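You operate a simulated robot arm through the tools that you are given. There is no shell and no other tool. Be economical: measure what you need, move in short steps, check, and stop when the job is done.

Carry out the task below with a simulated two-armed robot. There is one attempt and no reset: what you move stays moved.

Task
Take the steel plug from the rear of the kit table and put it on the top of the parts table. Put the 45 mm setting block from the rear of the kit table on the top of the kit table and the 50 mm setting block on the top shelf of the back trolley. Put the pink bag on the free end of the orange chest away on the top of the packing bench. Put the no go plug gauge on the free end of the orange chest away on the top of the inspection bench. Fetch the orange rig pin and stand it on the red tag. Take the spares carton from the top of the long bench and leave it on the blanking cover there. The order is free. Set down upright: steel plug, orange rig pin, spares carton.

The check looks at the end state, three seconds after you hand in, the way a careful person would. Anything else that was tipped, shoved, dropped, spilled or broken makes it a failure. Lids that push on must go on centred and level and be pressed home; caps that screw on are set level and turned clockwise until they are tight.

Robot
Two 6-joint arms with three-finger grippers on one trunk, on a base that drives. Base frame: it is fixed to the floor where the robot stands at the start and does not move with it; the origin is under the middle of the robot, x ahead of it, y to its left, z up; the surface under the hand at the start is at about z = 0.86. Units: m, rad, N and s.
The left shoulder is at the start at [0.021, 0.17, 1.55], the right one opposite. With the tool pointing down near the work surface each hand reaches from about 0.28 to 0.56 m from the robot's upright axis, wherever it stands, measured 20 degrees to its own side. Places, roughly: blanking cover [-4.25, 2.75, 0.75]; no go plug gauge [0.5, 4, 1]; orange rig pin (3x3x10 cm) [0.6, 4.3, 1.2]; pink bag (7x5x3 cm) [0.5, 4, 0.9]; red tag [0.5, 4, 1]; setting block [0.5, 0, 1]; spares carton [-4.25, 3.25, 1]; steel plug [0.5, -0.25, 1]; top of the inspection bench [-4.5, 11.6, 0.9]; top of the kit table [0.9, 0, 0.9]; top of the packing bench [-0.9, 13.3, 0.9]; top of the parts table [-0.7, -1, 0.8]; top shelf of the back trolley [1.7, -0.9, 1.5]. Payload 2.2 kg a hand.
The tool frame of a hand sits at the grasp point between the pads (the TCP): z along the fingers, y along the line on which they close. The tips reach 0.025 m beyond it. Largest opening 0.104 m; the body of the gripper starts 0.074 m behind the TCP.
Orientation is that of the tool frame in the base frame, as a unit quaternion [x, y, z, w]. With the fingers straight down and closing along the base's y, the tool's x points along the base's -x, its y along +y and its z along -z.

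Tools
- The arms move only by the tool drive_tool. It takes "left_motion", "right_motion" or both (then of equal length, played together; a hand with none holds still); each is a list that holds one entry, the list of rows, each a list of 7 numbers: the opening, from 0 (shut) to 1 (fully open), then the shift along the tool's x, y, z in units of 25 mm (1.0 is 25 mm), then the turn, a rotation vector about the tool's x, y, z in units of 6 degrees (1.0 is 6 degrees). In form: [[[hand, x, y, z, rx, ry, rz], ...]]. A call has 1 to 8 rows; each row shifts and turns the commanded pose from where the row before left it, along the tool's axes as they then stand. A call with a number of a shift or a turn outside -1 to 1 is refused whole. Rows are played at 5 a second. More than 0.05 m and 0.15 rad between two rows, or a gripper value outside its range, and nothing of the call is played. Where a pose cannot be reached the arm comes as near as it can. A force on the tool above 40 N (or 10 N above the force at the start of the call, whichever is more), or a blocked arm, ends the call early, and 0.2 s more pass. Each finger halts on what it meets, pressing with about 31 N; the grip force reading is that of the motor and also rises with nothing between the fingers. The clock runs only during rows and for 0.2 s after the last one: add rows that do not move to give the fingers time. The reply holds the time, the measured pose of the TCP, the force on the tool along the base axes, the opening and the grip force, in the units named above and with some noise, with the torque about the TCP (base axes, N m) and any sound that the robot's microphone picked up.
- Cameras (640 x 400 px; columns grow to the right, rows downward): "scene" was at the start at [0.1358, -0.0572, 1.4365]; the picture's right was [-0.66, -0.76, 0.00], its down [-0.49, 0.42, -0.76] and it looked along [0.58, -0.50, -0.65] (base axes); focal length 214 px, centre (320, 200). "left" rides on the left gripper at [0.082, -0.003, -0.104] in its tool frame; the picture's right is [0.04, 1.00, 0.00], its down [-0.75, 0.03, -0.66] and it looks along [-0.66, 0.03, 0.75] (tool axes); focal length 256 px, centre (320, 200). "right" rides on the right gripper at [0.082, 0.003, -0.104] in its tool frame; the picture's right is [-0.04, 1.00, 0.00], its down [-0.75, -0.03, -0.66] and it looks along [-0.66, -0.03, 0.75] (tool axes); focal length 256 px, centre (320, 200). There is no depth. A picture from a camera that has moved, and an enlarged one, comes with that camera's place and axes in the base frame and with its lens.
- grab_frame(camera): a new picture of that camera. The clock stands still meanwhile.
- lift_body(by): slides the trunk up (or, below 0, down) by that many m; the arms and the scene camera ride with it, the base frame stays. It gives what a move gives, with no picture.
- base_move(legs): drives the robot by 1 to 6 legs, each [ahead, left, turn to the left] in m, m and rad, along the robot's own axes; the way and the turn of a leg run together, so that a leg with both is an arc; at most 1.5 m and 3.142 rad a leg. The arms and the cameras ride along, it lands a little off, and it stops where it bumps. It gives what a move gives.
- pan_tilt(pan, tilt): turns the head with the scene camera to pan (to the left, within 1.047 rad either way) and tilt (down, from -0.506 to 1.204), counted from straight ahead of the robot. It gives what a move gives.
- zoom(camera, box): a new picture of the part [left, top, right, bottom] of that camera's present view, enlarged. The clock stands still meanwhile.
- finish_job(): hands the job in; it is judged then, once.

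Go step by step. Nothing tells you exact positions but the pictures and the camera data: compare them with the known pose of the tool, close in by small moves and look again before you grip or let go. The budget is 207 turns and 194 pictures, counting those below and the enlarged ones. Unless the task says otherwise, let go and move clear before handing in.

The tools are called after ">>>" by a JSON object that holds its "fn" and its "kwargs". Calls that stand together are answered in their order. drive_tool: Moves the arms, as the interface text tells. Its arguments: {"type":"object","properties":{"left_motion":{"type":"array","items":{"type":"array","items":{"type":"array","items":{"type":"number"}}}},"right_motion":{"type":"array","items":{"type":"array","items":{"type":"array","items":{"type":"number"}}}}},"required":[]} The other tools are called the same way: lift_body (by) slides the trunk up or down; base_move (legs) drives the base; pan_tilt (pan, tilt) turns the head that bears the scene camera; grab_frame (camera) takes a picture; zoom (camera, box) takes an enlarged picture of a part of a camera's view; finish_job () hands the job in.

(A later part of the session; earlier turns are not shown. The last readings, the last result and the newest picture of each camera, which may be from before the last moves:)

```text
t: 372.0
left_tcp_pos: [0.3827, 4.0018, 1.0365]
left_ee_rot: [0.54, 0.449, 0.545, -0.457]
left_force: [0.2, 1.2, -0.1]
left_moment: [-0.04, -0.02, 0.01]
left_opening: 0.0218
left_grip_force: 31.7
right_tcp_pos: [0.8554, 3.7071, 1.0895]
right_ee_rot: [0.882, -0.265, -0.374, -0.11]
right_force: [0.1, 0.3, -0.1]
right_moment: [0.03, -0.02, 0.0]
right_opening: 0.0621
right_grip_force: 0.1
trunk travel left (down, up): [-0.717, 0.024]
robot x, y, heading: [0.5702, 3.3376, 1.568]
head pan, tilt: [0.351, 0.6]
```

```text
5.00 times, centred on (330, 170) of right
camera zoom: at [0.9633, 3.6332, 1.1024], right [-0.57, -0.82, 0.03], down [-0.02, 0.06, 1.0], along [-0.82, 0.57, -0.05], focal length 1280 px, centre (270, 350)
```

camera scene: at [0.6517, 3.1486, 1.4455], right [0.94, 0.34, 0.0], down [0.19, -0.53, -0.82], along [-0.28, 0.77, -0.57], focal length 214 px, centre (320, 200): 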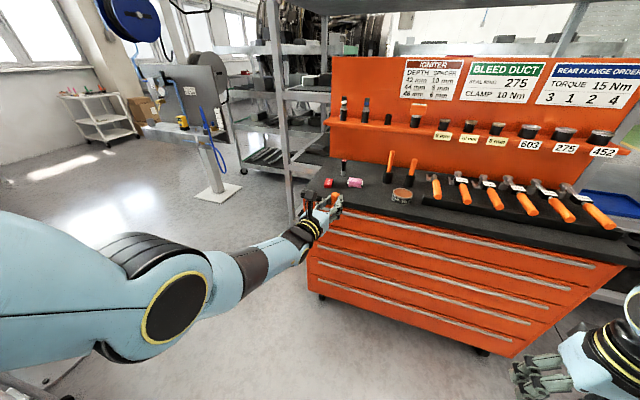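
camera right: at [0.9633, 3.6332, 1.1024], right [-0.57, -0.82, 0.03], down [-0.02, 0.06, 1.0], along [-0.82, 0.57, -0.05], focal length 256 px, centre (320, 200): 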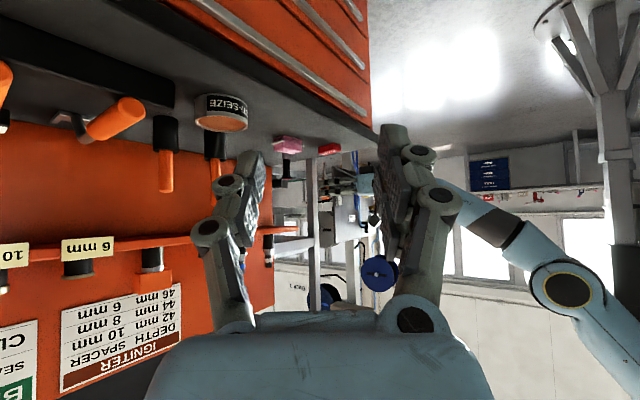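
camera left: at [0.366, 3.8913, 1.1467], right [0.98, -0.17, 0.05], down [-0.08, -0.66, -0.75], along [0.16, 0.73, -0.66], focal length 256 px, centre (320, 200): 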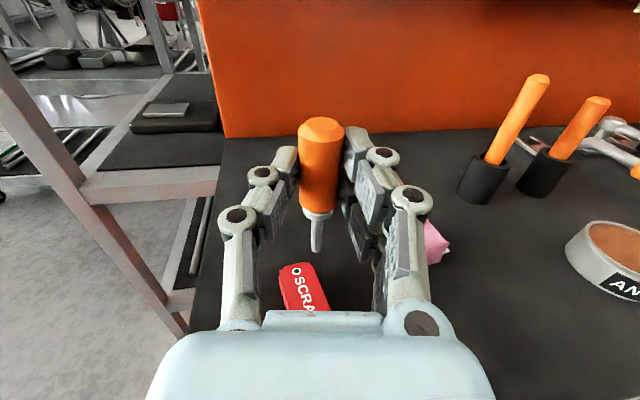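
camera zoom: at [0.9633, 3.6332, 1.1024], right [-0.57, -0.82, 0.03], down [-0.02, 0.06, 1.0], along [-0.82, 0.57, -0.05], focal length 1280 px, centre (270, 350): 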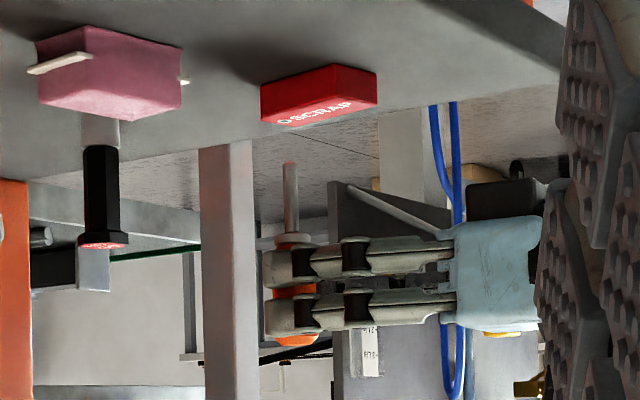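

The pin is vertical within about 0.3° in the side view too. I'll draw it back 18 mm to the tag's middle and lower 20 mm.

>>> {"fn": "drive_tool", "kwargs": {"left_motion": [[[0, 0, 0.05, -0.35, 0, 0, 0], [0, 0, 0.05, -0.35, 0, 0, 0], [0, 0, 0, 0, 0, 0, 0]]]}}

>>> {"fn": "lift_body", "kwargs": {"by": -0.02}}

>>> {"fn": "zoom", "kwargs": {"camera": "right", "box": [280, 120, 380, 210]}}

>>> {"fn": "zoom", "kwargs": {"camera": "left", "box": [260, 100, 420, 310]}}

```text
t: 372.8
left_tcp_pos: [0.3824, 3.9843, 1.0351]
left_ee_rot: [0.541, 0.45, 0.545, -0.457]
left_force: [0.5, 0.3, -0.8]
left_moment: [0.0, -0.02, 0.02]
left_opening: 0.0216
left_grip_force: 30.9
right_tcp_pos: [0.856, 3.7087, 1.0883]
right_ee_rot: [0.882, -0.263, -0.374, -0.11]
right_force: [-0.4, 0.6, -0.3]
right_moment: [0.04, -0.01, -0.02]
right_opening: 0.0622
right_grip_force: 0.1
trunk travel left (down, up): [-0.717, 0.024]
robot x, y, heading: [0.5661, 3.3389, 1.568]
head pan, tilt: [0.351, 0.6]
```

```text
t: 373.4
left_tcp_pos: [0.3819, 3.9831, 1.0172]
left_ee_rot: [0.541, 0.449, 0.546, -0.457]
left_force: [-0.6, 0.4, -1.2]
left_moment: [-0.03, 0.0, -0.01]
left_opening: 0.0214
left_grip_force: 31.4
right_tcp_pos: [0.8562, 3.7068, 1.0692]
right_ee_rot: [0.882, -0.265, -0.373, -0.111]
right_force: [0.1, 0.3, -0.3]
right_moment: [-0.01, -0.03, -0.02]
right_opening: 0.0624
right_grip_force: 0.0
trunk travel left (down, up): [-0.697, 0.044]
robot x, y, heading: [0.5697, 3.3386, 1.564]
head pan, tilt: [0.351, 0.6]
```

```text
4.44 times, centred on (330, 165) of right
camera zoom: at [0.963, 3.6326, 1.0825], right [-0.57, -0.82, 0.03], down [-0.03, 0.06, 1.0], along [-0.82, 0.57, -0.05], focal length 1138 px, centre (276, 356)
```

zoom: 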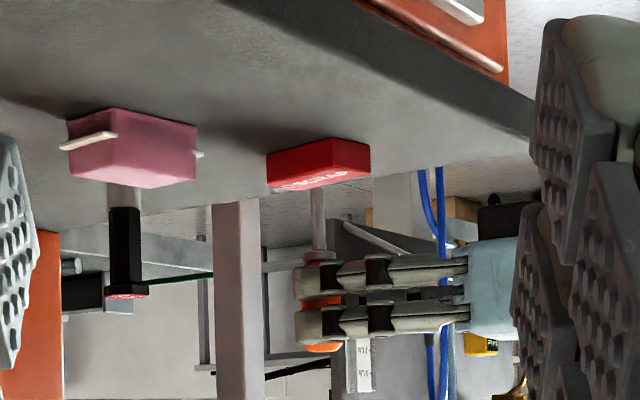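

```text
1.90 times, centred on (340, 205) of left
camera zoom: at [0.3605, 3.8816, 1.0967], right [0.98, -0.18, 0.04], down [-0.09, -0.64, -0.76], along [0.16, 0.75, -0.65], focal length 488 px, centre (282, 190)
```

zoom: 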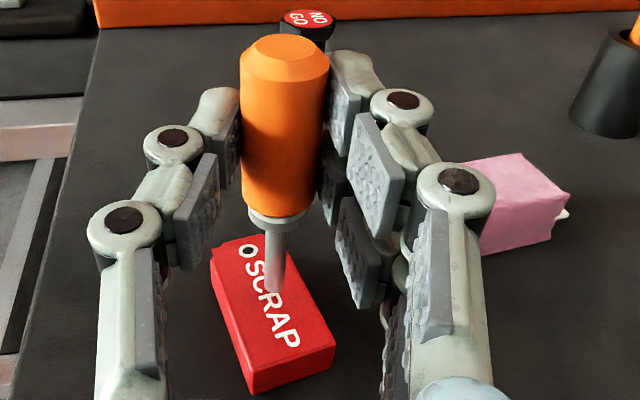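

Over the centre, a few millimetres to go. Lowering in 3 mm then 2 mm steps.

>>> {"fn": "lift_body", "kwargs": {"by": -0.003}}

>>> {"fn": "lift_body", "kwargs": {"by": -0.002}}

>>> {"fn": "zoom", "kwargs": {"camera": "right", "box": [300, 140, 350, 200]}}

```text
t: 374.0
left_tcp_pos: [0.3824, 3.9833, 1.0143]
left_ee_rot: [0.541, 0.449, 0.545, -0.457]
left_force: [0.0, -0.1, -1.0]
left_moment: [0.0, 0.0, 0.02]
left_opening: 0.0216
left_grip_force: 30.7
right_tcp_pos: [0.8575, 3.7078, 1.0663]
right_ee_rot: [0.882, -0.264, -0.374, -0.111]
right_force: [0.2, -0.2, 0.0]
right_moment: [0.04, -0.03, -0.01]
right_opening: 0.0623
right_grip_force: 0.1
trunk travel left (down, up): [-0.694, 0.047]
robot x, y, heading: [0.5683, 3.3358, 1.567]
head pan, tilt: [0.351, 0.6]
```

```text
t: 374.5
left_tcp_pos: [0.3823, 3.983, 1.0106]
left_ee_rot: [0.54, 0.45, 0.545, -0.457]
left_force: [0.6, 0.0, -0.3]
left_moment: [-0.03, 0.0, -0.01]
left_opening: 0.0215
left_grip_force: 30.8
right_tcp_pos: [0.8552, 3.7083, 1.0641]
right_ee_rot: [0.882, -0.264, -0.374, -0.111]
right_force: [-0.4, 0.1, -0.3]
right_moment: [0.0, 0.01, -0.01]
right_opening: 0.0625
right_grip_force: 0.1
trunk travel left (down, up): [-0.692, 0.049]
robot x, y, heading: [0.5692, 3.3373, 1.572]
head pan, tilt: [0.351, 0.6]
```

```text
6.67 times, centred on (325, 170) of right
camera zoom: at [0.963, 3.6328, 1.0775], right [-0.57, -0.82, 0.03], down [-0.03, 0.06, 1.0], along [-0.82, 0.57, -0.05], focal length 1707 px, centre (287, 400)
```

zoom: 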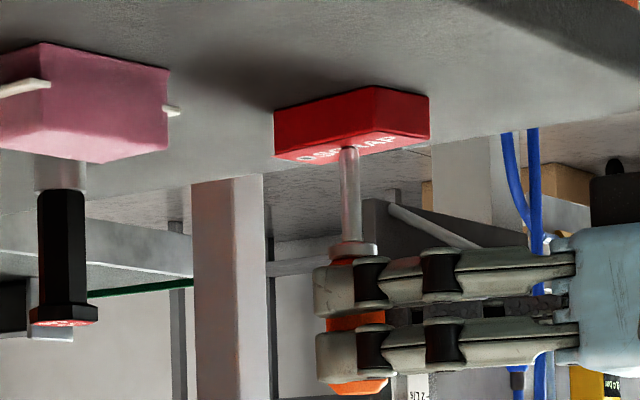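

The tip is just above the tag and upright. Lowering the last 1–2 mm.

>>> {"fn": "lift_body", "kwargs": {"by": -0.002}}

>>> {"fn": "zoom", "kwargs": {"camera": "right", "box": [300, 140, 350, 200]}}

```text
t: 375.0
left_tcp_pos: [0.3822, 3.9823, 1.0113]
left_ee_rot: [0.54, 0.448, 0.546, -0.457]
left_force: [-0.1, -0.2, 4.6]
left_moment: [0.06, 0.05, 0.01]
left_opening: 0.0217
left_grip_force: 30.9
right_tcp_pos: [0.8554, 3.7074, 1.0623]
right_ee_rot: [0.882, -0.264, -0.375, -0.111]
right_force: [0.9, 0.8, -0.1]
right_moment: [0.02, 0.0, -0.02]
right_opening: 0.0627
right_grip_force: 0.1
trunk travel left (down, up): [-0.69, 0.051]
robot x, y, heading: [0.5715, 3.3354, 1.568]
head pan, tilt: [0.351, 0.6]
```

```text
6.67 times, centred on (325, 170) of right
camera zoom: at [0.9631, 3.6325, 1.0756], right [-0.57, -0.82, 0.03], down [-0.03, 0.06, 1.0], along [-0.82, 0.57, -0.05], focal length 1707 px, centre (287, 400)
```

zoom: 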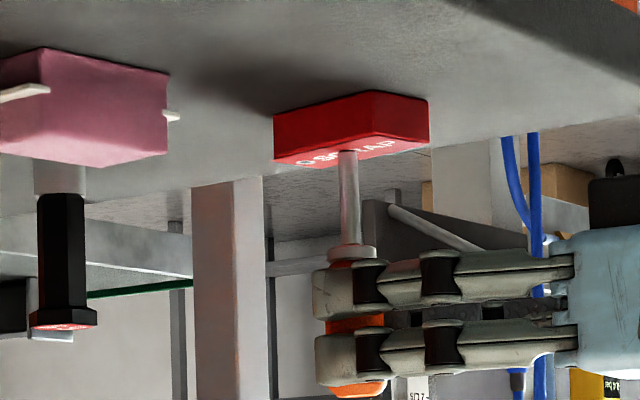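

Contact made with about 5 N. I'll ease it by 1 mm and open the gripper slightly.

>>> {"fn": "lift_body", "kwargs": {"by": 0.001}}

>>> {"fn": "drive_tool", "kwargs": {"left_motion": [[[0.3, 0, 0, 0, 0, 0, 0], [0.35, 0, 0, 0, 0, 0, 0], [0.35, 0, 0, 0, 0, 0, 0]]]}}

>>> {"fn": "zoom", "kwargs": {"camera": "right", "box": [300, 140, 350, 200]}}

>>> {"fn": "zoom", "kwargs": {"camera": "left", "box": [260, 100, 420, 310]}}

```text
t: 375.5
left_tcp_pos: [0.3828, 3.9835, 1.012]
left_ee_rot: [0.54, 0.45, 0.545, -0.457]
left_force: [-0.4, 1.0, 1.8]
left_moment: [0.15, -0.03, -0.01]
left_opening: 0.0216
left_grip_force: 31.0
right_tcp_pos: [0.856, 3.7073, 1.0631]
right_ee_rot: [0.882, -0.264, -0.373, -0.111]
right_force: [0.1, 0.1, 0.2]
right_moment: [0.02, -0.01, 0.01]
right_opening: 0.0625
right_grip_force: 0.0
trunk travel left (down, up): [-0.691, 0.05]
robot x, y, heading: [0.5694, 3.3335, 1.568]
head pan, tilt: [0.351, 0.6]
```

```text
t: 376.3
left_tcp_pos: [0.3823, 3.9834, 1.0113]
left_ee_rot: [0.541, 0.449, 0.545, -0.457]
left_force: [0.5, -0.9, 0.4]
left_moment: [0.02, 0.04, 0.0]
left_opening: 0.0363
left_grip_force: 0.0
right_tcp_pos: [0.8557, 3.7078, 1.0619]
right_ee_rot: [0.882, -0.263, -0.374, -0.111]
right_force: [-0.5, -0.3, -0.1]
right_moment: [0.01, 0.0, 0.0]
right_opening: 0.0623
right_grip_force: 0.1
trunk travel left (down, up): [-0.691, 0.05]
robot x, y, heading: [0.5687, 3.3372, 1.563]
head pan, tilt: [0.351, 0.6]
```

```text
6.67 times, centred on (325, 170) of right
camera zoom: at [0.963, 3.6328, 1.0765], right [-0.57, -0.82, 0.03], down [-0.03, 0.06, 1.0], along [-0.82, 0.57, -0.05], focal length 1707 px, centre (287, 400)
```

zoom: 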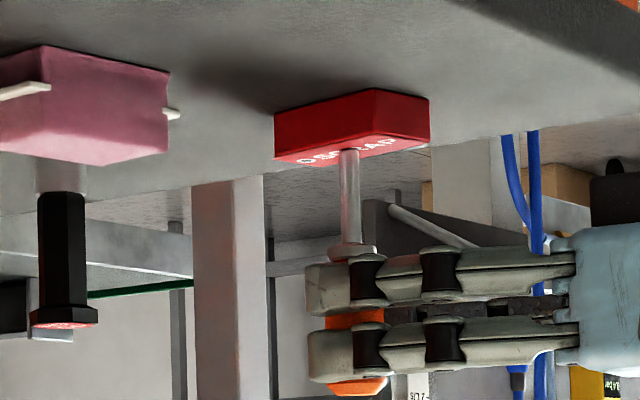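

```text
1.90 times, centred on (340, 205) of left
camera zoom: at [0.3606, 3.8817, 1.0905], right [0.98, -0.18, 0.04], down [-0.09, -0.64, -0.76], along [0.16, 0.75, -0.65], focal length 488 px, centre (282, 190)
```

zoom: 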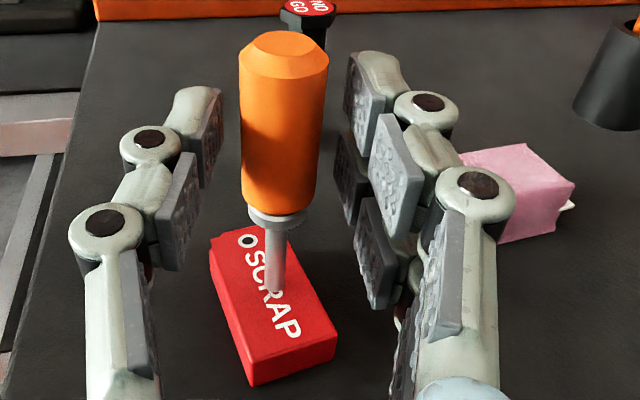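

It stands on its own. Opening wider and withdrawing straight back.

>>> {"fn": "drive_tool", "kwargs": {"left_motion": [[[0.5, 0, 0, 0, 0, 0, 0], [0.6, 0, 0, 0, 0, 0, 0], [0.6, 0, 0, 0, 0, 0, 0], [0.6, 0, 0, -0.4, 0, 0, 0], [0.6, 0, 0, -0.8, 0, 0, 0], [0.6, 0, 0, -0.8, 0, 0, 0], [0.6, 0, 0, -0.8, 0, 0, 0]]]}}

>>> {"fn": "zoom", "kwargs": {"camera": "right", "box": [270, 130, 390, 220]}}

```text
t: 377.9
left_tcp_pos: [0.3704, 3.9133, 1.0108]
left_ee_rot: [0.54, 0.45, 0.544, -0.458]
left_force: [0.7, -0.3, -0.8]
left_moment: [0.0, 0.01, 0.02]
left_opening: 0.0623
left_grip_force: 0.1
right_tcp_pos: [0.8556, 3.7063, 1.0625]
right_ee_rot: [0.882, -0.264, -0.374, -0.11]
right_force: [0.2, 0.1, -0.1]
right_moment: [0.03, 0.01, -0.01]
right_opening: 0.0622
right_grip_force: 0.0
trunk travel left (down, up): [-0.691, 0.05]
robot x, y, heading: [0.5664, 3.334, 1.568]
head pan, tilt: [0.351, 0.6]
```

```text
4.44 times, centred on (330, 175) of right
camera zoom: at [0.9629, 3.632, 1.0767], right [-0.57, -0.82, 0.03], down [-0.03, 0.06, 1.0], along [-0.82, 0.57, -0.05], focal length 1138 px, centre (276, 311)
```

zoom: 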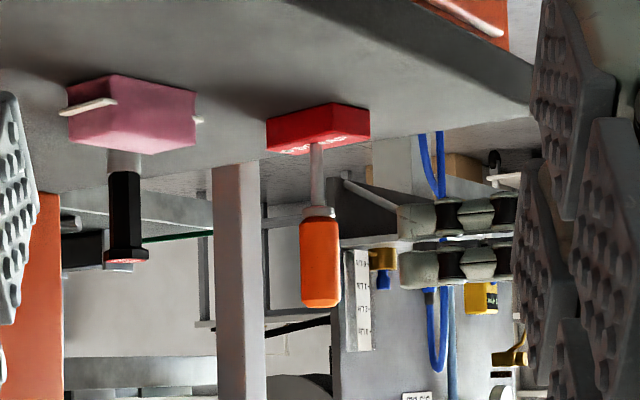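

The pin stands upright on the red tag. Backing away gently, restoring the trunk height and both hands to their plain downward pose.

>>> {"fn": "base_move", "kwargs": {"legs": [[-0.3, 0, 0]]}}

>>> {"fn": "lift_body", "kwargs": {"by": 0.05}}

>>> {"fn": "drive_tool", "kwargs": {"left_motion": [[[0.6, 0, 0, 0, 0, -0.94, 0], [0.6, 0, 0, 0, 0, -0.94, 0], [0.6, 0, 0, 0, 0, -0.94, 0], [0.6, 0, 0, 0, 0, -0.94, 0], [0.6, 0, 0, 0, 0, -0.94, 0], [0.6, 0, 0, 0, 0, -0.94, 0], [0.6, 0, 0, 0, 0, -0.94, 0], [0.6, 0, 0, 0, 0, -0.94, 0]]], "right_motion": [[[0.6, 0, 0, 0, 0, 0.94, 0], [0.6, 0, 0, 0, 0, 0.94, 0], [0.6, 0, 0, 0, 0, 0.94, 0], [0.6, 0, 0, 0, 0, 0.94, 0], [0.6, 0, 0, 0, 0, 0.94, 0], [0.6, 0, 0, 0, 0, 0.94, 0], [0.6, 0, 0, 0, 0, 0.94, 0], [0.6, 0, 0, 0, 0, 0.94, 0]]]}}

>>> {"fn": "drive_tool", "kwargs": {"left_motion": [[[0.6, 0, 0, 0, 0, -0.94, 0], [0.6, 0, 0, 0, 0, -0.94, 0], [0.6, 0, 0, 0, 0, -0.94, 0], [0.6, 0, 0, 0, 0, -0.94, 0], [0.6, 0, 0, 0, 0, -0.94, 0], [0.6, 0, 0, 0, 0, -0.94, 0], [0.6, 0, 0, 0, 0, -0.94, 0], [0.6, 0, 0, 0, 0, -0.42, 0]]], "right_motion": [[[0.6, 0, 0, 0, 0, 0, 1], [0.6, 0, 0, 0, 0, 0, 1], [0.6, 0, 0, 0, 0, 0, 1], [0.6, 0, 0, 0, 0, 0, 1], [0.6, 0, 0, 0, 0, 0, 1], [0.6, 0, 0, 0, 0, 0, 1], [0.6, 0, 0, 0, 0, 0, 1], [0.6, 0, 0, 0, 0, 0, 1]]]}}

```text
t: 380.0
left_tcp_pos: [0.3706, 3.6157, 1.0107]
left_ee_rot: [0.541, 0.449, 0.545, -0.457]
left_force: [-0.7, 0.4, 0.2]
left_moment: [-0.01, -0.02, 0.02]
left_opening: 0.0624
left_grip_force: 0.1
right_tcp_pos: [0.855, 3.4066, 1.0638]
right_ee_rot: [0.882, -0.264, -0.374, -0.11]
right_force: [-0.5, 0.0, 0.6]
right_moment: [-0.02, 0.0, -0.04]
right_opening: 0.0623
right_grip_force: 0.1
trunk travel left (down, up): [-0.691, 0.05]
robot x, y, heading: [0.5668, 3.035, 1.569]
head pan, tilt: [0.351, 0.6]
```

```text
t: 380.9
left_tcp_pos: [0.3713, 3.6176, 1.0604]
left_ee_rot: [0.541, 0.449, 0.545, -0.456]
left_force: [0.1, 0.6, 0.4]
left_moment: [0.03, -0.02, 0.02]
left_opening: 0.0622
left_grip_force: 0.0
right_tcp_pos: [0.8557, 3.4098, 1.1136]
right_ee_rot: [0.882, -0.266, -0.374, -0.111]
right_force: [-0.2, 0.1, 0.3]
right_moment: [-0.04, -0.01, -0.03]
right_opening: 0.0622
right_grip_force: 0.1
trunk travel left (down, up): [-0.741, 0.0]
robot x, y, heading: [0.5704, 3.0375, 1.57]
head pan, tilt: [0.351, 0.6]
```

```text
t: 382.7
left_tcp_pos: [0.3774, 3.6171, 1.0596]
left_ee_rot: [0.705, 0.571, 0.329, -0.263]
left_force: [0.6, -0.3, 0.1]
left_moment: [-0.02, 0.02, 0.01]
left_opening: 0.0625
left_grip_force: 0.0
left hand out of reach, approached as far as the arm can: row 4
right_tcp_pos: [0.856, 3.4095, 1.1117]
right_ee_rot: [0.958, -0.287, -0.006, -0.001]
right_force: [-0.4, 0.1, -0.1]
right_moment: [0.0, 0.01, -0.02]
right_opening: 0.0624
right_grip_force: 0.0
trunk travel left (down, up): [-0.741, 0.0]
robot x, y, heading: [0.5681, 3.0391, 1.567]
head pan, tilt: [0.351, 0.6]
```

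```text
t: 384.5
left_tcp_pos: [0.3784, 3.6163, 1.0605]
left_ee_rot: [0.777, 0.626, 0.053, -0.041]
left_force: [-0.2, 0.6, -0.6]
left_moment: [-0.01, 0.0, -0.03]
left_opening: 0.0626
left_grip_force: 0.1
right_tcp_pos: [0.8554, 3.4083, 1.1129]
right_ee_rot: [0.758, -0.652, -0.008, 0.003]
right_force: [-0.5, 0.2, 0.0]
right_moment: [-0.01, -0.02, 0.01]
right_opening: 0.0626
right_grip_force: 0.0
trunk travel left (down, up): [-0.741, 0.0]
robot x, y, heading: [0.5702, 3.0361, 1.566]
head pan, tilt: [0.351, 0.6]
```

>>> {"fn": "drive_tool", "kwargs": {"left_motion": [[[0.6, 0, 0, 0, 0, -0.9, 0], [0.6, 0, 0, 0, 0, 0, 1], [0.6, 0, 0, 0, 0, 0, 1], [0.6, 0, 0, 0, 0, 0, 1], [0.6, 0, 0, 0, 0, 0, 1], [0.6, 0, 0, 0, 0, 0, 1], [0.6, 0, 0, 0, 0, 0, 1], [0.6, 0, 0, 0, 0, 0, 1]]], "right_motion": [[[0.6, 0, 0, 0, 0, 0, 0.7], [0.6, 0, 0, 0, 0, 0, 0.7], [0.6, 0, 0, 0, 0, 0, 0], [0.6, 0, 0, 0, 0, 0, 0], [0.6, 0, 0, 0, 0, 0, 0], [0.6, 0, 0, 0, 0, 0, 0], [0.6, 0, 0, 0, 0, 0, 0], [0.6, 0, 0, 0, 0, 0, 0]]]}}

>>> {"fn": "drive_tool", "kwargs": {"left_motion": [[[0.6, 0, 0, 0, 0, 0, 1], [0.6, 0, 0, 0, 0, 0, 1], [0.6, 0, 0, 0, 0, 0, 1], [0.6, 0, 0, 0, 0, 0, 1], [0.6, 0, 0, 0, 0, 0, 1], [0.6, 0, 0, 0, 0, 0, 1], [0.6, 0, 0, 0, 0, 0, 1], [0.6, 0, 0, 0, 0, 0, 1]]]}}

>>> {"fn": "drive_tool", "kwargs": {"left_motion": [[[0.6, 0, 0, 0, 0, 0, 1], [0.6, 0, 0, 0, 0, 0, 1], [0.6, 0, 0, 0, 0, 0, 1], [0.6, 0, 0, 0, 0, 0, 1], [0.6, 0, 0, 0, 0, 0, 1], [0.6, 0, 0, 0, 0, 0, 1], [0.6, 0, 0, 0, 0, 0, 1], [0.6, 0, 0, 0, 0, 0, 1]]]}}

>>> {"fn": "drive_tool", "kwargs": {"left_motion": [[[0.6, 0, 0, 0, 0, 0, 1], [0.6, 0, 0, 0, 0, 0, 1], [0.6, 0, 0, 0, 0, 0, 1], [0.6, 0, 0, 0, 0, 0, 1], [0.6, 0, 0, 0, 0, 0, 1]]]}}

>>> {"fn": "pan_tilt", "kwargs": {"pan": 0.1, "tilt": 0.55}}

>>> {"fn": "zoom", "kwargs": {"camera": "scene", "box": [220, 130, 420, 250]}}

```text
t: 386.3
left_tcp_pos: [0.3779, 3.6175, 1.0605]
left_ee_rot: [0.952, 0.307, 0.012, -0.018]
left_force: [0.0, -0.5, 0.2]
left_moment: [-0.06, 0.0, 0.01]
left_opening: 0.0626
left_grip_force: 0.1
right_tcp_pos: [0.8555, 3.4088, 1.1132]
right_ee_rot: [0.708, -0.706, -0.007, 0.002]
right_force: [0.3, 0.6, 0.1]
right_moment: [0.02, -0.02, 0.05]
right_opening: 0.0626
right_grip_force: 0.1
trunk travel left (down, up): [-0.741, 0.0]
robot x, y, heading: [0.5717, 3.0393, 1.569]
head pan, tilt: [0.351, 0.6]
```

```text
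t: 388.1
left_tcp_pos: [0.3784, 3.6163, 1.0607]
left_ee_rot: [0.994, -0.108, 0.004, -0.021]
left_force: [0.0, 0.5, 0.0]
left_moment: [0.05, -0.01, 0.02]
left_opening: 0.0625
left_grip_force: 0.0
right_tcp_pos: [0.8551, 3.4087, 1.113]
right_ee_rot: [0.709, -0.705, -0.007, 0.002]
right_force: [0.2, -0.4, -0.1]
right_moment: [-0.01, 0.01, 0.01]
right_opening: 0.0624
right_grip_force: 0.0
trunk travel left (down, up): [-0.741, 0.0]
robot x, y, heading: [0.5713, 3.0414, 1.573]
head pan, tilt: [0.351, 0.6]
```

```text
t: 389.9
left_tcp_pos: [0.3781, 3.6178, 1.0605]
left_ee_rot: [0.865, -0.502, -0.005, -0.021]
left_force: [-0.6, 0.0, 0.1]
left_moment: [-0.01, 0.01, 0.01]
left_opening: 0.0626
left_grip_force: 0.2
right_tcp_pos: [0.8563, 3.4099, 1.1121]
right_ee_rot: [0.708, -0.706, -0.007, 0.002]
right_force: [0.6, -0.1, 0.7]
right_moment: [0.01, -0.01, 0.01]
right_opening: 0.062
right_grip_force: 0.0
trunk travel left (down, up): [-0.741, 0.0]
robot x, y, heading: [0.5697, 3.0368, 1.569]
head pan, tilt: [0.351, 0.6]
```

```text
t: 391.1
left_tcp_pos: [0.379, 3.6166, 1.0607]
left_ee_rot: [-0.705, 0.709, 0.01, 0.019]
left_force: [0.0, 1.3, 0.2]
left_moment: [0.0, -0.03, 0.02]
left_opening: 0.0627
left_grip_force: 0.1
right_tcp_pos: [0.8552, 3.4082, 1.1122]
right_ee_rot: [0.708, -0.706, -0.007, 0.002]
right_force: [0.9, 0.3, 0.2]
right_moment: [-0.03, 0.02, -0.02]
right_opening: 0.0623
right_grip_force: 0.1
trunk travel left (down, up): [-0.741, 0.0]
robot x, y, heading: [0.5698, 3.0363, 1.567]
head pan, tilt: [0.351, 0.6]
```

```text
t: 391.9
left_tcp_pos: [0.378, 3.6166, 1.0623]
left_ee_rot: [-0.706, 0.708, 0.011, 0.019]
left_force: [-0.2, 0.4, 0.4]
left_moment: [0.0, 0.01, -0.02]
left_opening: 0.0621
left_grip_force: 0.1
right_tcp_pos: [0.8563, 3.4092, 1.1133]
right_ee_rot: [0.708, -0.706, -0.007, 0.002]
right_force: [0.1, -0.9, 0.2]
right_moment: [-0.01, 0.01, -0.02]
right_opening: 0.0626
right_grip_force: 0.0
trunk travel left (down, up): [-0.741, 0.0]
robot x, y, heading: [0.5715, 3.0392, 1.564]
head pan, tilt: [0.099, 0.55]
```

```text
3.20 times, centred on (320, 190) of scene
camera zoom: at [0.5627, 3.1962, 1.4497], right [1.0, 0.1, 0.0], down [0.05, -0.52, -0.85], along [-0.08, 0.85, -0.52], focal length 686 px, centre (320, 232)
```

zoom: 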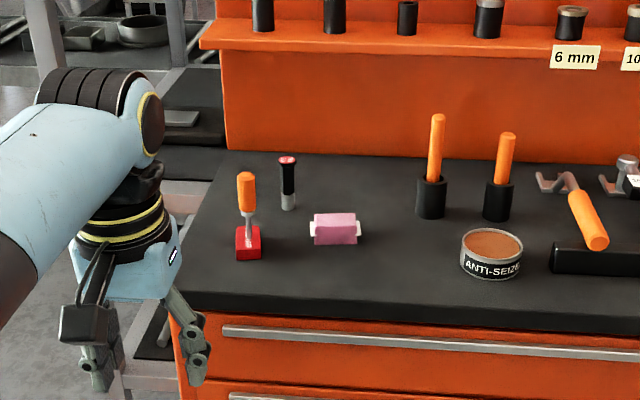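

The pin still stands. Gauge is at [0.425, 4.144] (top z about 0.996), bag at [0.506, 4.056]. I'll raise the left hand well above the pin, yaw the right hand 90° for the bag, and drive in for the gauge.

>>> {"fn": "drive_tool", "kwargs": {"left_motion": [[[0.5, 0, 0, -0.9, 0, 0.4, 0], [0.5, 0, 0, -0.9, 0, 0, 0], [0.5, 0, 0, -0.9, 0, 0, 0], [0.5, 0, 0, -0.9, 0, 0, 0], [0.5, 0, 0, -0.9, 0, 0, 0], [0.5, 0, 0, -0.9, 0, 0, 0], [0.5, 0, 0, 0, 0, 0, 0], [0.5, 0, 0, 0, 0, 0, 0]]], "right_motion": [[[0.8, 0, 0, 0, 0, 0, -1], [0.8, 0, 0, 0, 0, 0, -1], [0.8, 0, 0, 0, 0, 0, -1], [0.8, 0, 0, 0, 0, 0, -1], [0.8, 0, 0, 0, 0, 0, -1], [0.8, 0, 0, 0, 0, 0, -1], [0.8, 0, 0, 0, 0, 0, -1], [0.8, 0, 0, 0, 0, 0, -1]]]}}

>>> {"fn": "drive_tool", "kwargs": {"right_motion": [[[0.8, 0, 0, 0, 0, 0, -1], [0.8, 0, 0, 0, 0, 0, -1], [0.8, 0, 0, 0, 0, 0, -1], [0.8, 0, 0, 0, 0, 0, -1], [0.8, 0, 0, 0, 0, 0, -1], [0.8, 0, 0, 0, 0, 0, -1], [0.8, 0, 0, 0, 0, 0, -1]]]}}

>>> {"fn": "base_move", "kwargs": {"legs": [[0.5, -0.05, 0]]}}

>>> {"fn": "grab_frame", "kwargs": {"camera": "left"}}

```text
t: 393.6
left_tcp_pos: [0.378, 3.6154, 1.1956]
left_ee_rot: [-0.706, 0.708, -0.004, 0.004]
left_force: [0.0, -0.4, 0.5]
left_moment: [-0.02, 0.01, -0.02]
left_opening: 0.0521
left_grip_force: 0.0
right_tcp_pos: [0.8556, 3.4087, 1.1132]
right_ee_rot: [0.934, -0.356, -0.007, -0.001]
right_force: [0.4, 0.1, 0.3]
right_moment: [0.01, -0.01, -0.01]
right_opening: 0.0831
right_grip_force: 0.1
trunk travel left (down, up): [-0.741, 0.0]
robot x, y, heading: [0.568, 3.0369, 1.568]
head pan, tilt: [0.099, 0.55]
```

```text
t: 395.2
left_tcp_pos: [0.3767, 3.6157, 1.1945]
left_ee_rot: [-0.706, 0.709, -0.004, 0.004]
left_force: [0.3, 0.0, 0.0]
left_moment: [-0.01, 0.0, 0.01]
left_opening: 0.0521
left_grip_force: 0.1
right_tcp_pos: [0.855, 3.4099, 1.1125]
right_ee_rot: [1.0, 0.003, -0.006, -0.003]
right_force: [0.4, 0.1, -0.7]
right_moment: [0.0, 0.04, 0.02]
right_opening: 0.0831
right_grip_force: 0.2
trunk travel left (down, up): [-0.741, 0.0]
robot x, y, heading: [0.5667, 3.0401, 1.565]
head pan, tilt: [0.099, 0.55]
```

```text
t: 398.2
left_tcp_pos: [0.434, 4.1156, 1.1967]
left_ee_rot: [-0.704, 0.71, -0.004, 0.004]
left_force: [0.4, 0.9, -0.4]
left_moment: [0.0, -0.02, 0.01]
left_opening: 0.0518
left_grip_force: 0.1
right_tcp_pos: [0.9123, 3.9061, 1.1119]
right_ee_rot: [1.0, -0.001, -0.006, -0.002]
right_force: [0.0, 0.5, 0.1]
right_moment: [0.02, 0.02, -0.01]
right_opening: 0.0834
right_grip_force: 0.0
trunk travel left (down, up): [-0.741, 0.0]
robot x, y, heading: [0.6258, 3.536, 1.561]
head pan, tilt: [0.099, 0.55]
```

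```text
65 pictures are left
camera left: at [0.4349, 4.035, 1.2988], right [-1.0, -0.03, -0.01], down [-0.03, 0.75, 0.66], along [-0.01, 0.66, -0.75], focal length 256 px, centre (320, 200)
```

left: 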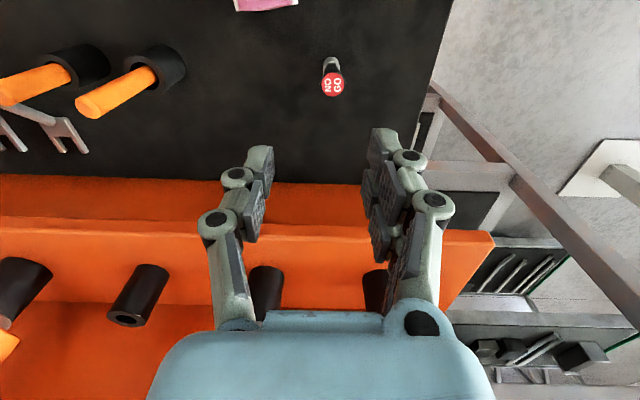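

Gauge is at [0.4215, 4.125]. Aligning and descending over it.

>>> {"fn": "drive_tool", "kwargs": {"left_motion": [[[0.5, -0.36, 0.5, 0, 0, 0, 0], [0.5, 0, 0, 1, 0, 0, 0], [0.5, 0, 0, 1, 0, 0, 0], [0.5, 0, 0, 1, 0, 0, 0], [0.5, 0, 0, 1, 0, 0, 0], [0.5, 0, 0, 1, 0, 0, 0], [0.5, 0, 0, 0.8, 0, 0, 0], [0.5, 0, 0, 0, 0, 0, 0]]]}}

>>> {"fn": "grab_frame", "kwargs": {"camera": "left"}}

```text
t: 400.0
left_tcp_pos: [0.4231, 4.1238, 1.0509]
left_ee_rot: [-0.704, 0.71, -0.004, 0.004]
left_force: [0.4, 0.1, -0.1]
left_moment: [0.01, 0.02, 0.0]
left_opening: 0.0521
left_grip_force: 0.1
right_tcp_pos: [0.9104, 3.9057, 1.1121]
right_ee_rot: [1.0, -0.001, -0.006, -0.003]
right_force: [0.2, 0.4, -1.0]
right_moment: [0.0, -0.03, 0.01]
right_opening: 0.0832
right_grip_force: 0.1
trunk travel left (down, up): [-0.741, 0.0]
robot x, y, heading: [0.6244, 3.5391, 1.561]
head pan, tilt: [0.099, 0.55]
```

```text
64 pictures are left
camera left: at [0.4236, 4.044, 1.154], right [-1.0, -0.03, -0.01], down [-0.03, 0.75, 0.66], along [-0.01, 0.66, -0.75], focal length 256 px, centre (320, 200)
```

left: 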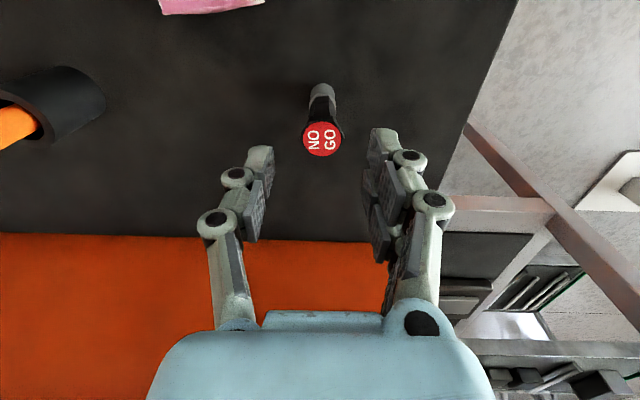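

Aligned. Descending to z about 0.965 and gripping, then lifting.

>>> {"fn": "drive_tool", "kwargs": {"left_motion": [[[0.5, -0.12, 0, 1, 0, 0, 0], [0.5, 0, 0, 1, 0, 0, 0], [0.5, 0, 0, 1, 0, 0, 0], [0.5, 0, 0, 0.4, 0, 0, 0], [0, 0, 0, 0, 0, 0, 0], [0, 0, 0, 0, 0, 0, 0], [0, 0, 0, 0, 0, 0, 0]]]}}

>>> {"fn": "drive_tool", "kwargs": {"left_motion": [[[0, 0, 0, -1, 0, 0, 0], [0, 0, 0, -1, 0, 0, 0], [0, 0, 0, -1, 0, 0, 0], [0, 0, 0, -1, 0, 0, 0], [0, 0, 0, -1, 0, 0, 0], [0, 0, 0, -1, 0, 0, 0], [0, 0, 0, -1, 0, 0, 0], [0, 0, 0, -1, 0, 0, 0]]]}}

>>> {"fn": "grab_frame", "kwargs": {"camera": "left"}}

```text
t: 401.6
left_tcp_pos: [0.4224, 4.1117, 0.9752]
left_ee_rot: [-0.704, 0.71, -0.004, 0.005]
left_force: [-0.3, 1.3, 1.4]
left_moment: [0.06, 0.02, 0.02]
left_opening: 0.0208
left_grip_force: 30.7
left hand out of reach, approached as far as the arm can: row 3, 4
right_tcp_pos: [0.9121, 3.9051, 1.1124]
right_ee_rot: [1.0, -0.001, -0.006, -0.002]
right_force: [-0.3, -0.8, -0.6]
right_moment: [0.04, 0.02, -0.03]
right_opening: 0.0832
right_grip_force: 0.1
trunk travel left (down, up): [-0.741, 0.0]
robot x, y, heading: [0.6232, 3.5368, 1.565]
head pan, tilt: [0.099, 0.55]
```

```text
t: 403.4
left_tcp_pos: [0.4212, 4.1129, 1.175]
left_ee_rot: [-0.704, 0.71, -0.005, 0.004]
left_force: [0.0, 0.6, -0.7]
left_moment: [-0.04, 0.0, 0.01]
left_opening: 0.0206
left_grip_force: 30.8
right_tcp_pos: [0.9115, 3.9049, 1.1129]
right_ee_rot: [1.0, -0.001, -0.006, -0.003]
right_force: [-0.7, 0.8, 1.0]
right_moment: [-0.04, 0.0, 0.0]
right_opening: 0.0833
right_grip_force: 0.1
trunk travel left (down, up): [-0.741, 0.0]
robot x, y, heading: [0.6194, 3.5377, 1.562]
head pan, tilt: [0.099, 0.55]
```

```text
63 pictures are left
camera left: at [0.4211, 4.0308, 1.2796], right [-1.0, -0.03, -0.01], down [-0.03, 0.75, 0.66], along [-0.01, 0.66, -0.75], focal length 256 px, centre (320, 200)
```

left: 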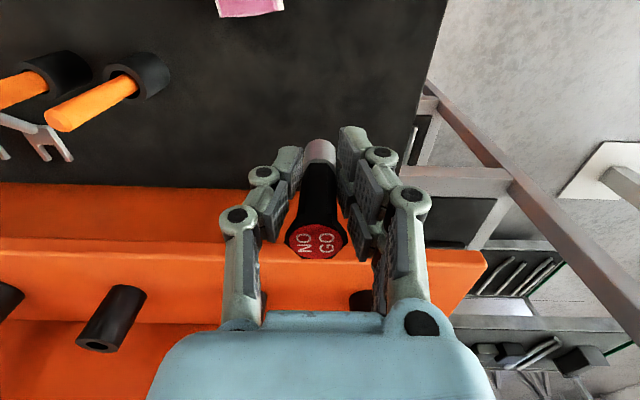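

The gauge is held. Now I'll shift the base left so the right hand (yawed 90°) can reach the bag.

>>> {"fn": "base_move", "kwargs": {"legs": [[0.04, 0.36, 0.008]]}}

>>> {"fn": "drive_tool", "kwargs": {"right_motion": [[[0.8, 0, -0.8, 0, 0, 0, 0], [0.8, 0, -0.8, 0, 0, 0, 0], [0.8, 0, -0.8, 0, 0, 0, 0], [0.8, 0, -0.8, 0, 0, 0, 0], [0.8, 0, 0, 0, 0, 0, 0]]]}}

>>> {"fn": "grab_frame", "kwargs": {"camera": "right"}}

```text
t: 405.7
left_tcp_pos: [0.0529, 4.152, 1.1756]
left_ee_rot: [0.707, -0.707, 0.004, -0.005]
left_force: [0.3, -0.9, -1.5]
left_moment: [-0.01, -0.03, 0.01]
left_opening: 0.0202
left_grip_force: 31.4
right_tcp_pos: [0.5457, 3.9497, 1.1124]
right_ee_rot: [1.0, 0.004, -0.006, -0.002]
right_force: [0.0, -0.7, -0.8]
right_moment: [0.0, 0.01, -0.05]
right_opening: 0.0831
right_grip_force: 0.1
trunk travel left (down, up): [-0.741, 0.0]
robot x, y, heading: [0.2624, 3.576, 1.572]
head pan, tilt: [0.099, 0.55]
```

```text
t: 406.9
left_tcp_pos: [0.053, 4.1514, 1.1757]
left_ee_rot: [0.708, -0.707, 0.005, -0.004]
left_force: [-0.7, 0.2, -1.6]
left_moment: [-0.02, 0.0, 0.01]
left_opening: 0.0205
left_grip_force: 31.0
right_tcp_pos: [0.546, 4.0305, 1.1133]
right_ee_rot: [1.0, 0.003, -0.006, -0.003]
right_force: [0.2, -0.2, -0.5]
right_moment: [0.01, 0.01, -0.03]
right_opening: 0.083
right_grip_force: 0.0
trunk travel left (down, up): [-0.741, 0.0]
robot x, y, heading: [0.2616, 3.5804, 1.572]
head pan, tilt: [0.099, 0.55]
```

```text
62 pictures are left
camera right: at [0.6276, 4.0263, 1.2161], right [-0.03, -1.0, -0.01], down [-0.75, 0.02, 0.67], along [-0.67, 0.03, -0.75], focal length 256 px, centre (320, 200)
```

right: 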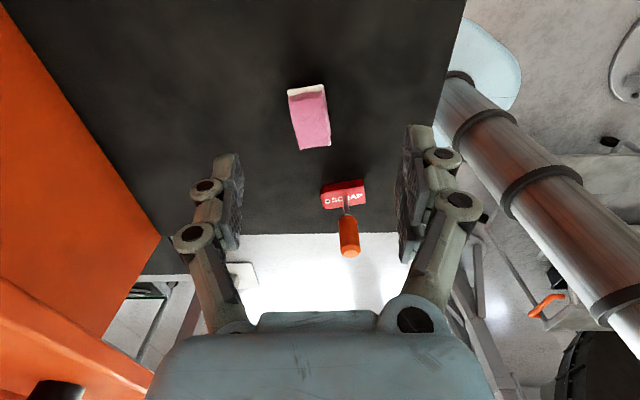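

Bag centre is [0.505, 4.042], turned about 8°. Aligning and descending.

>>> {"fn": "drive_tool", "kwargs": {"right_motion": [[[0.8, -0.82, -0.23, 0, 0, 0, -0.6], [0.8, -0.82, -0.23, 0, 0, 0, -0.6], [0.8, 0, 0, 0.8, 0, 0, 0], [0.8, 0, 0, 0.8, 0, 0, 0], [0.8, 0, 0, 0.8, 0, 0, 0], [0.8, 0, 0, 0.8, 0, 0, 0], [0.8, 0, 0, 0, 0, 0, 0]]]}}

>>> {"fn": "grab_frame", "kwargs": {"camera": "right"}}

```text
t: 408.5
left_tcp_pos: [0.0526, 4.1513, 1.1754]
left_ee_rot: [0.707, -0.707, 0.005, -0.005]
left_force: [0.3, -1.1, -0.4]
left_moment: [-0.04, -0.01, -0.03]
left_opening: 0.0206
left_grip_force: 31.0
right_tcp_pos: [0.5029, 4.0407, 1.0342]
right_ee_rot: [0.998, 0.067, -0.007, -0.004]
right_force: [-0.3, -0.1, 0.6]
right_moment: [-0.02, 0.02, 0.01]
right_opening: 0.0834
right_grip_force: 0.1
trunk travel left (down, up): [-0.741, 0.0]
robot x, y, heading: [0.2626, 3.5813, 1.573]
head pan, tilt: [0.099, 0.55]
```

```text
61 pictures are left
camera right: at [0.5844, 4.0477, 1.1357], right [0.09, -1.0, -0.01], down [-0.74, -0.07, 0.67], along [-0.66, -0.06, -0.75], focal length 256 px, centre (320, 200)
```

right: 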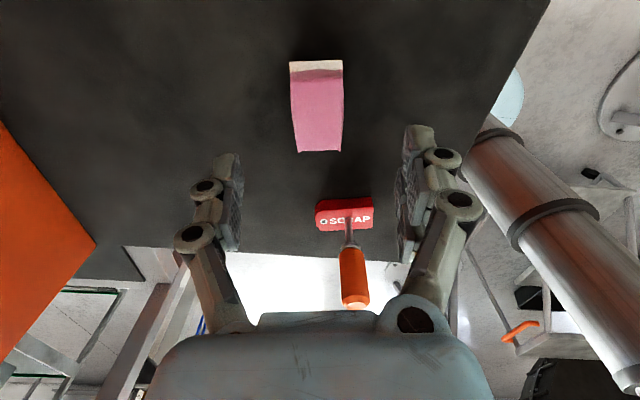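

Aligned. Descending and closing on the bag, then lifting.

>>> {"fn": "drive_tool", "kwargs": {"right_motion": [[[0.8, 0, 0, 0.9, 0, 0, 0], [0.8, 0, 0, 0.9, 0, 0, 0], [0.8, 0, 0, 0.9, 0, 0, 0], [0.8, 0, 0, 0.75, 0, 0, 0], [0.5, 0, 0, 0, 0, 0, 0], [0, 0, 0, 0, 0, 0, 0], [0, 0, 0, 0, 0, 0, 0], [0, 0, 0, 0, 0, 0, 0]]]}}

>>> {"fn": "drive_tool", "kwargs": {"right_motion": [[[0, 0, 0, -0.6, 0, 0, 0], [0, 0, 0, -1, 0, 0, 0], [0, 0, 0, -1, 0, 0, 0], [0, 0, 0, -1, 0, 0, 0], [0, 0, 0, -1, 0, 0, 0], [0, 0, 0, -1, 0, 0, 0], [0, 0, 0, -1, 0, 0, 0]]]}}

>>> {"fn": "grab_frame", "kwargs": {"camera": "right"}}

```text
t: 410.3
left_tcp_pos: [0.0539, 4.1514, 1.1766]
left_ee_rot: [0.707, -0.707, 0.004, -0.004]
left_force: [0.0, -0.4, -1.5]
left_moment: [-0.06, 0.0, -0.01]
left_opening: 0.0204
left_grip_force: 30.2
right_tcp_pos: [0.5015, 4.042, 0.946]
right_ee_rot: [0.998, 0.066, -0.006, -0.002]
right_force: [0.2, -0.1, 0.2]
right_moment: [-0.01, -0.05, -0.02]
right_opening: 0.0412
right_grip_force: 30.7
trunk travel left (down, up): [-0.741, 0.0]
robot x, y, heading: [0.2594, 3.5759, 1.576]
head pan, tilt: [0.099, 0.55]
```

```text
t: 411.9
left_tcp_pos: [0.0534, 4.1529, 1.1753]
left_ee_rot: [0.707, -0.707, 0.004, -0.004]
left_force: [-0.5, -0.5, -1.4]
left_moment: [-0.01, -0.04, -0.02]
left_opening: 0.0201
left_grip_force: 31.0
right_tcp_pos: [0.5037, 4.039, 1.1127]
right_ee_rot: [0.998, 0.066, -0.006, -0.003]
right_force: [-0.1, -0.2, -0.5]
right_moment: [0.01, -0.01, -0.03]
right_opening: 0.0411
right_grip_force: 30.4
trunk travel left (down, up): [-0.741, 0.0]
robot x, y, heading: [0.2614, 3.5797, 1.57]
head pan, tilt: [0.099, 0.55]
```

```text
60 pictures are left
camera right: at [0.5853, 4.0467, 1.2156], right [0.09, -1.0, -0.01], down [-0.74, -0.07, 0.67], along [-0.66, -0.06, -0.75], focal length 256 px, centre (320, 200)
```

right: 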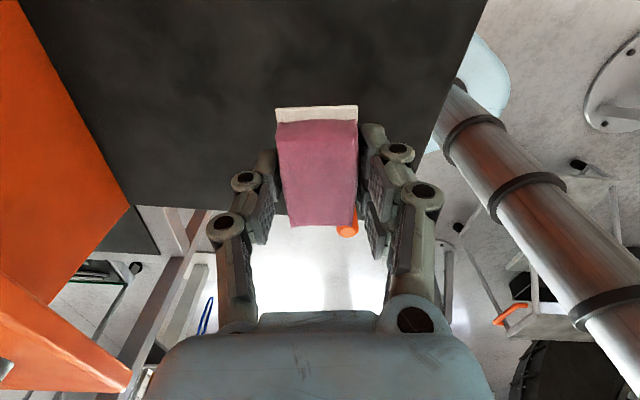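

The bag is held, but the gauge's grip is creeping because it sits near the pad edge. I'll set the gauge down on the freed chest spot and regrip it centred.

>>> {"fn": "base_move", "kwargs": {"legs": [[-0.08, -0.24, 0], [0, -0.25, 0]]}}

>>> {"fn": "drive_tool", "kwargs": {"left_motion": [[[0, 0.5, 0, 1, 0, 0, 0], [0, 0.4, 0, 1, 0, 0, 0], [0, 0, 0, 1, 0, 0, 0], [0, 0, 0, 1, 0, 0, 0], [0, 0, 0, 1, 0, 0, 0], [0, 0, 0, 1, 0, 0, 0], [0, 0, 0, 1, 0, 0, 0], [0, 0, 0, 0.85, 0, 0, 0]]]}}

>>> {"fn": "grab_frame", "kwargs": {"camera": "left"}}

```text
t: 415.2
left_tcp_pos: [0.5432, 4.0721, 1.1754]
left_ee_rot: [-0.705, 0.709, -0.004, 0.005]
left_force: [0.2, -0.9, -2.0]
left_moment: [0.0, -0.01, 0.02]
left_opening: 0.0203
left_grip_force: 30.8
right_tcp_pos: [0.9943, 3.9567, 1.1129]
right_ee_rot: [0.998, 0.064, -0.006, -0.003]
right_force: [0.6, -0.5, -0.4]
right_moment: [-0.01, 0.04, 0.02]
right_opening: 0.0412
right_grip_force: 31.5
trunk travel left (down, up): [-0.741, 0.0]
robot x, y, heading: [0.7476, 3.4984, 1.561]
head pan, tilt: [0.099, 0.55]
```

```text
t: 417.0
left_tcp_pos: [0.5461, 4.0487, 0.9794]
left_ee_rot: [-0.706, 0.708, -0.004, 0.004]
left_force: [-0.9, 0.2, -1.8]
left_moment: [-0.04, 0.03, 0.05]
left_opening: 0.0202
left_grip_force: 31.3
right_tcp_pos: [0.9925, 3.9572, 1.1122]
right_ee_rot: [0.998, 0.064, -0.007, -0.003]
right_force: [0.4, 0.0, -0.2]
right_moment: [0.03, 0.03, 0.01]
right_opening: 0.041
right_grip_force: 30.9
trunk travel left (down, up): [-0.741, 0.0]
robot x, y, heading: [0.7467, 3.4975, 1.566]
head pan, tilt: [0.099, 0.55]
```

```text
59 pictures are left
camera left: at [0.5464, 3.9689, 1.0828], right [-1.0, -0.03, -0.01], down [-0.03, 0.75, 0.66], along [-0.01, 0.66, -0.75], focal length 256 px, centre (320, 200)
```

left: 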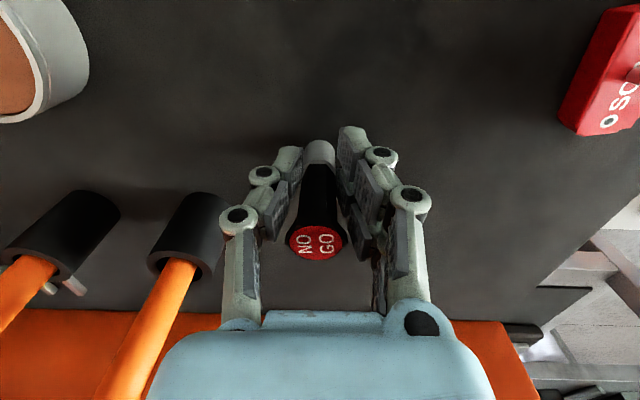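

About 4 mm above the surface. Lowering, releasing, moving 13 mm forward and regripping.

>>> {"fn": "drive_tool", "kwargs": {"left_motion": [[[0, 0, 0, 0.16, 0, 0, 0], [0, 0, 0, 0, 0, 0, 0], [0.5, 0, 0, 0, 0, 0, 0], [0.5, 0, 0, 0, 0, 0, 0], [0.5, -0.5, 0, 0, 0, 0, 0], [0.5, 0, 0, 0, 0, 0, 0]]]}}

>>> {"fn": "grab_frame", "kwargs": {"camera": "left"}}

```text
t: 418.4
left_tcp_pos: [0.5464, 4.0616, 0.977]
left_ee_rot: [-0.705, 0.709, -0.004, 0.004]
left_force: [0.1, -0.4, -0.9]
left_moment: [0.02, 0.02, 0.0]
left_opening: 0.0521
left_grip_force: 0.1
right_tcp_pos: [0.9941, 3.9566, 1.1129]
right_ee_rot: [0.998, 0.064, -0.007, -0.003]
right_force: [-0.5, 0.2, 0.2]
right_moment: [0.03, 0.01, -0.02]
right_opening: 0.0413
right_grip_force: 31.4
trunk travel left (down, up): [-0.741, 0.0]
robot x, y, heading: [0.7474, 3.4962, 1.567]
head pan, tilt: [0.099, 0.55]
```

```text
58 pictures are left
camera left: at [0.5468, 3.9802, 1.0796], right [-1.0, -0.03, -0.01], down [-0.03, 0.75, 0.66], along [-0.01, 0.66, -0.75], focal length 256 px, centre (320, 200)
```

left: 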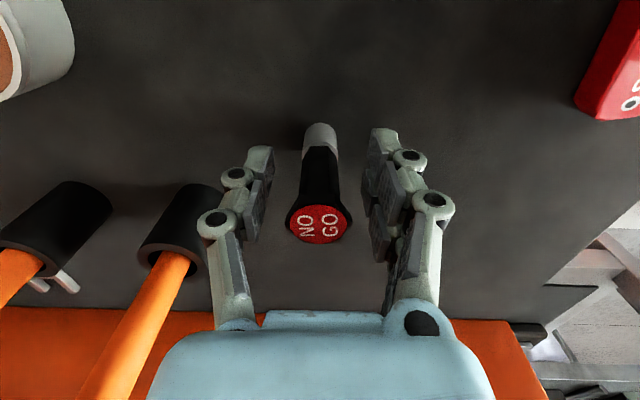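

Gauge stands with axis at y about 4.067. Moving 6 mm more, gripping and lifting.

>>> {"fn": "drive_tool", "kwargs": {"left_motion": [[[0.5, -0.22, 0, 0.25, 0, 0, 0], [0.5, 0, 0, 0, 0, 0, 0], [0, 0, 0, 0, 0, 0, 0], [0, 0, 0, 0, 0, 0, 0], [0, 0, 0, 0, 0, 0, 0], [0, 0, 0, -0.8, 0, 0, 0], [0, 0, 0, -1, 0, 0, 0], [0, 0, 0, -1, 0, 0, 0]]]}}

>>> {"fn": "drive_tool", "kwargs": {"left_motion": [[[0, 0, 0, -1, 0, 0, 0], [0, 0, 0, -1, 0, 0, 0], [0, 0, 0, -1, 0, 0, 0], [0, 0, 0, -1, 0, 0, 0], [0, 0, 0, -1, 0, 0, 0]]]}}

>>> {"fn": "base_move", "kwargs": {"legs": [[-0.15, 0, 0], [0, 0.5, 0]]}}

>>> {"fn": "pan_tilt", "kwargs": {"pan": 0.9, "tilt": 0.2}}

>>> {"fn": "grab_frame", "kwargs": {"camera": "scene"}}

```text
t: 420.2
left_tcp_pos: [0.5447, 4.0676, 1.0376]
left_ee_rot: [-0.706, 0.708, -0.004, 0.004]
left_force: [0.6, 0.1, -1.8]
left_moment: [0.02, 0.02, 0.02]
left_opening: 0.021
left_grip_force: 31.3
right_tcp_pos: [0.9934, 3.9578, 1.1125]
right_ee_rot: [0.998, 0.063, -0.006, -0.003]
right_force: [0.0, 0.5, -0.1]
right_moment: [-0.04, -0.01, -0.02]
right_opening: 0.0411
right_grip_force: 31.1
trunk travel left (down, up): [-0.741, 0.0]
robot x, y, heading: [0.7498, 3.4967, 1.566]
head pan, tilt: [0.099, 0.55]
```

```text
t: 421.4
left_tcp_pos: [0.5439, 4.0672, 1.1643]
left_ee_rot: [-0.706, 0.709, -0.004, 0.004]
left_force: [0.7, 0.8, -1.3]
left_moment: [-0.02, 0.04, 0.0]
left_opening: 0.0209
left_grip_force: 31.3
right_tcp_pos: [0.9929, 3.9572, 1.1125]
right_ee_rot: [0.998, 0.064, -0.006, -0.003]
right_force: [-0.2, 0.0, -1.0]
right_moment: [0.02, 0.0, -0.02]
right_opening: 0.0409
right_grip_force: 31.4
trunk travel left (down, up): [-0.741, 0.0]
robot x, y, heading: [0.7514, 3.4962, 1.566]
head pan, tilt: [0.099, 0.55]
```

```text
t: 425.3
left_tcp_pos: [0.0387, 3.9204, 1.1638]
left_ee_rot: [-0.705, 0.709, -0.004, 0.003]
left_force: [0.1, 0.5, -1.6]
left_moment: [0.02, -0.01, 0.02]
left_opening: 0.021
left_grip_force: 30.9
right_tcp_pos: [0.4907, 3.8115, 1.1128]
right_ee_rot: [0.998, 0.063, -0.006, -0.003]
right_force: [0.4, -0.4, -0.2]
right_moment: [0.0, -0.03, 0.05]
right_opening: 0.0413
right_grip_force: 30.7
trunk travel left (down, up): [-0.741, 0.0]
robot x, y, heading: [0.245, 3.3525, 1.564]
head pan, tilt: [0.099, 0.55]
```

```text
t: 426.4
left_tcp_pos: [0.0402, 3.9209, 1.1645]
left_ee_rot: [-0.705, 0.709, -0.004, 0.005]
left_force: [-0.7, -0.5, -2.1]
left_moment: [0.03, -0.01, -0.03]
left_opening: 0.0209
left_grip_force: 31.5
right_tcp_pos: [0.489, 3.811, 1.1122]
right_ee_rot: [0.998, 0.063, -0.006, -0.003]
right_force: [0.8, -1.1, -0.3]
right_moment: [-0.01, 0.0, -0.02]
right_opening: 0.0414
right_grip_force: 31.2
trunk travel left (down, up): [-0.741, 0.0]
robot x, y, heading: [0.2453, 3.3507, 1.568]
head pan, tilt: [0.901, 0.201]
```

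```text
57 pictures are left
camera scene: at [0.1738, 3.479, 1.4819], right [0.63, 0.78, 0.0], down [0.16, -0.13, -0.98], along [-0.76, 0.61, -0.2], focal length 214 px, centre (320, 200)
```

scene: 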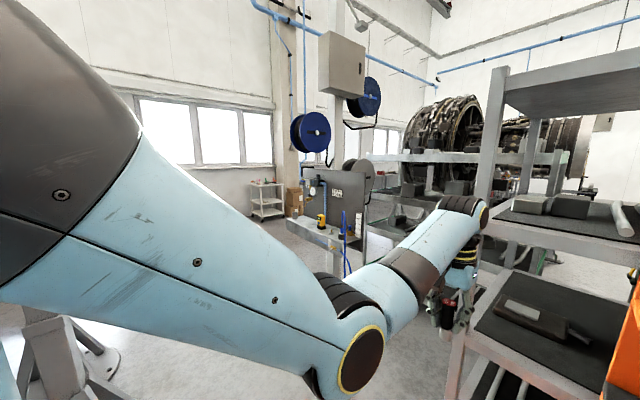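

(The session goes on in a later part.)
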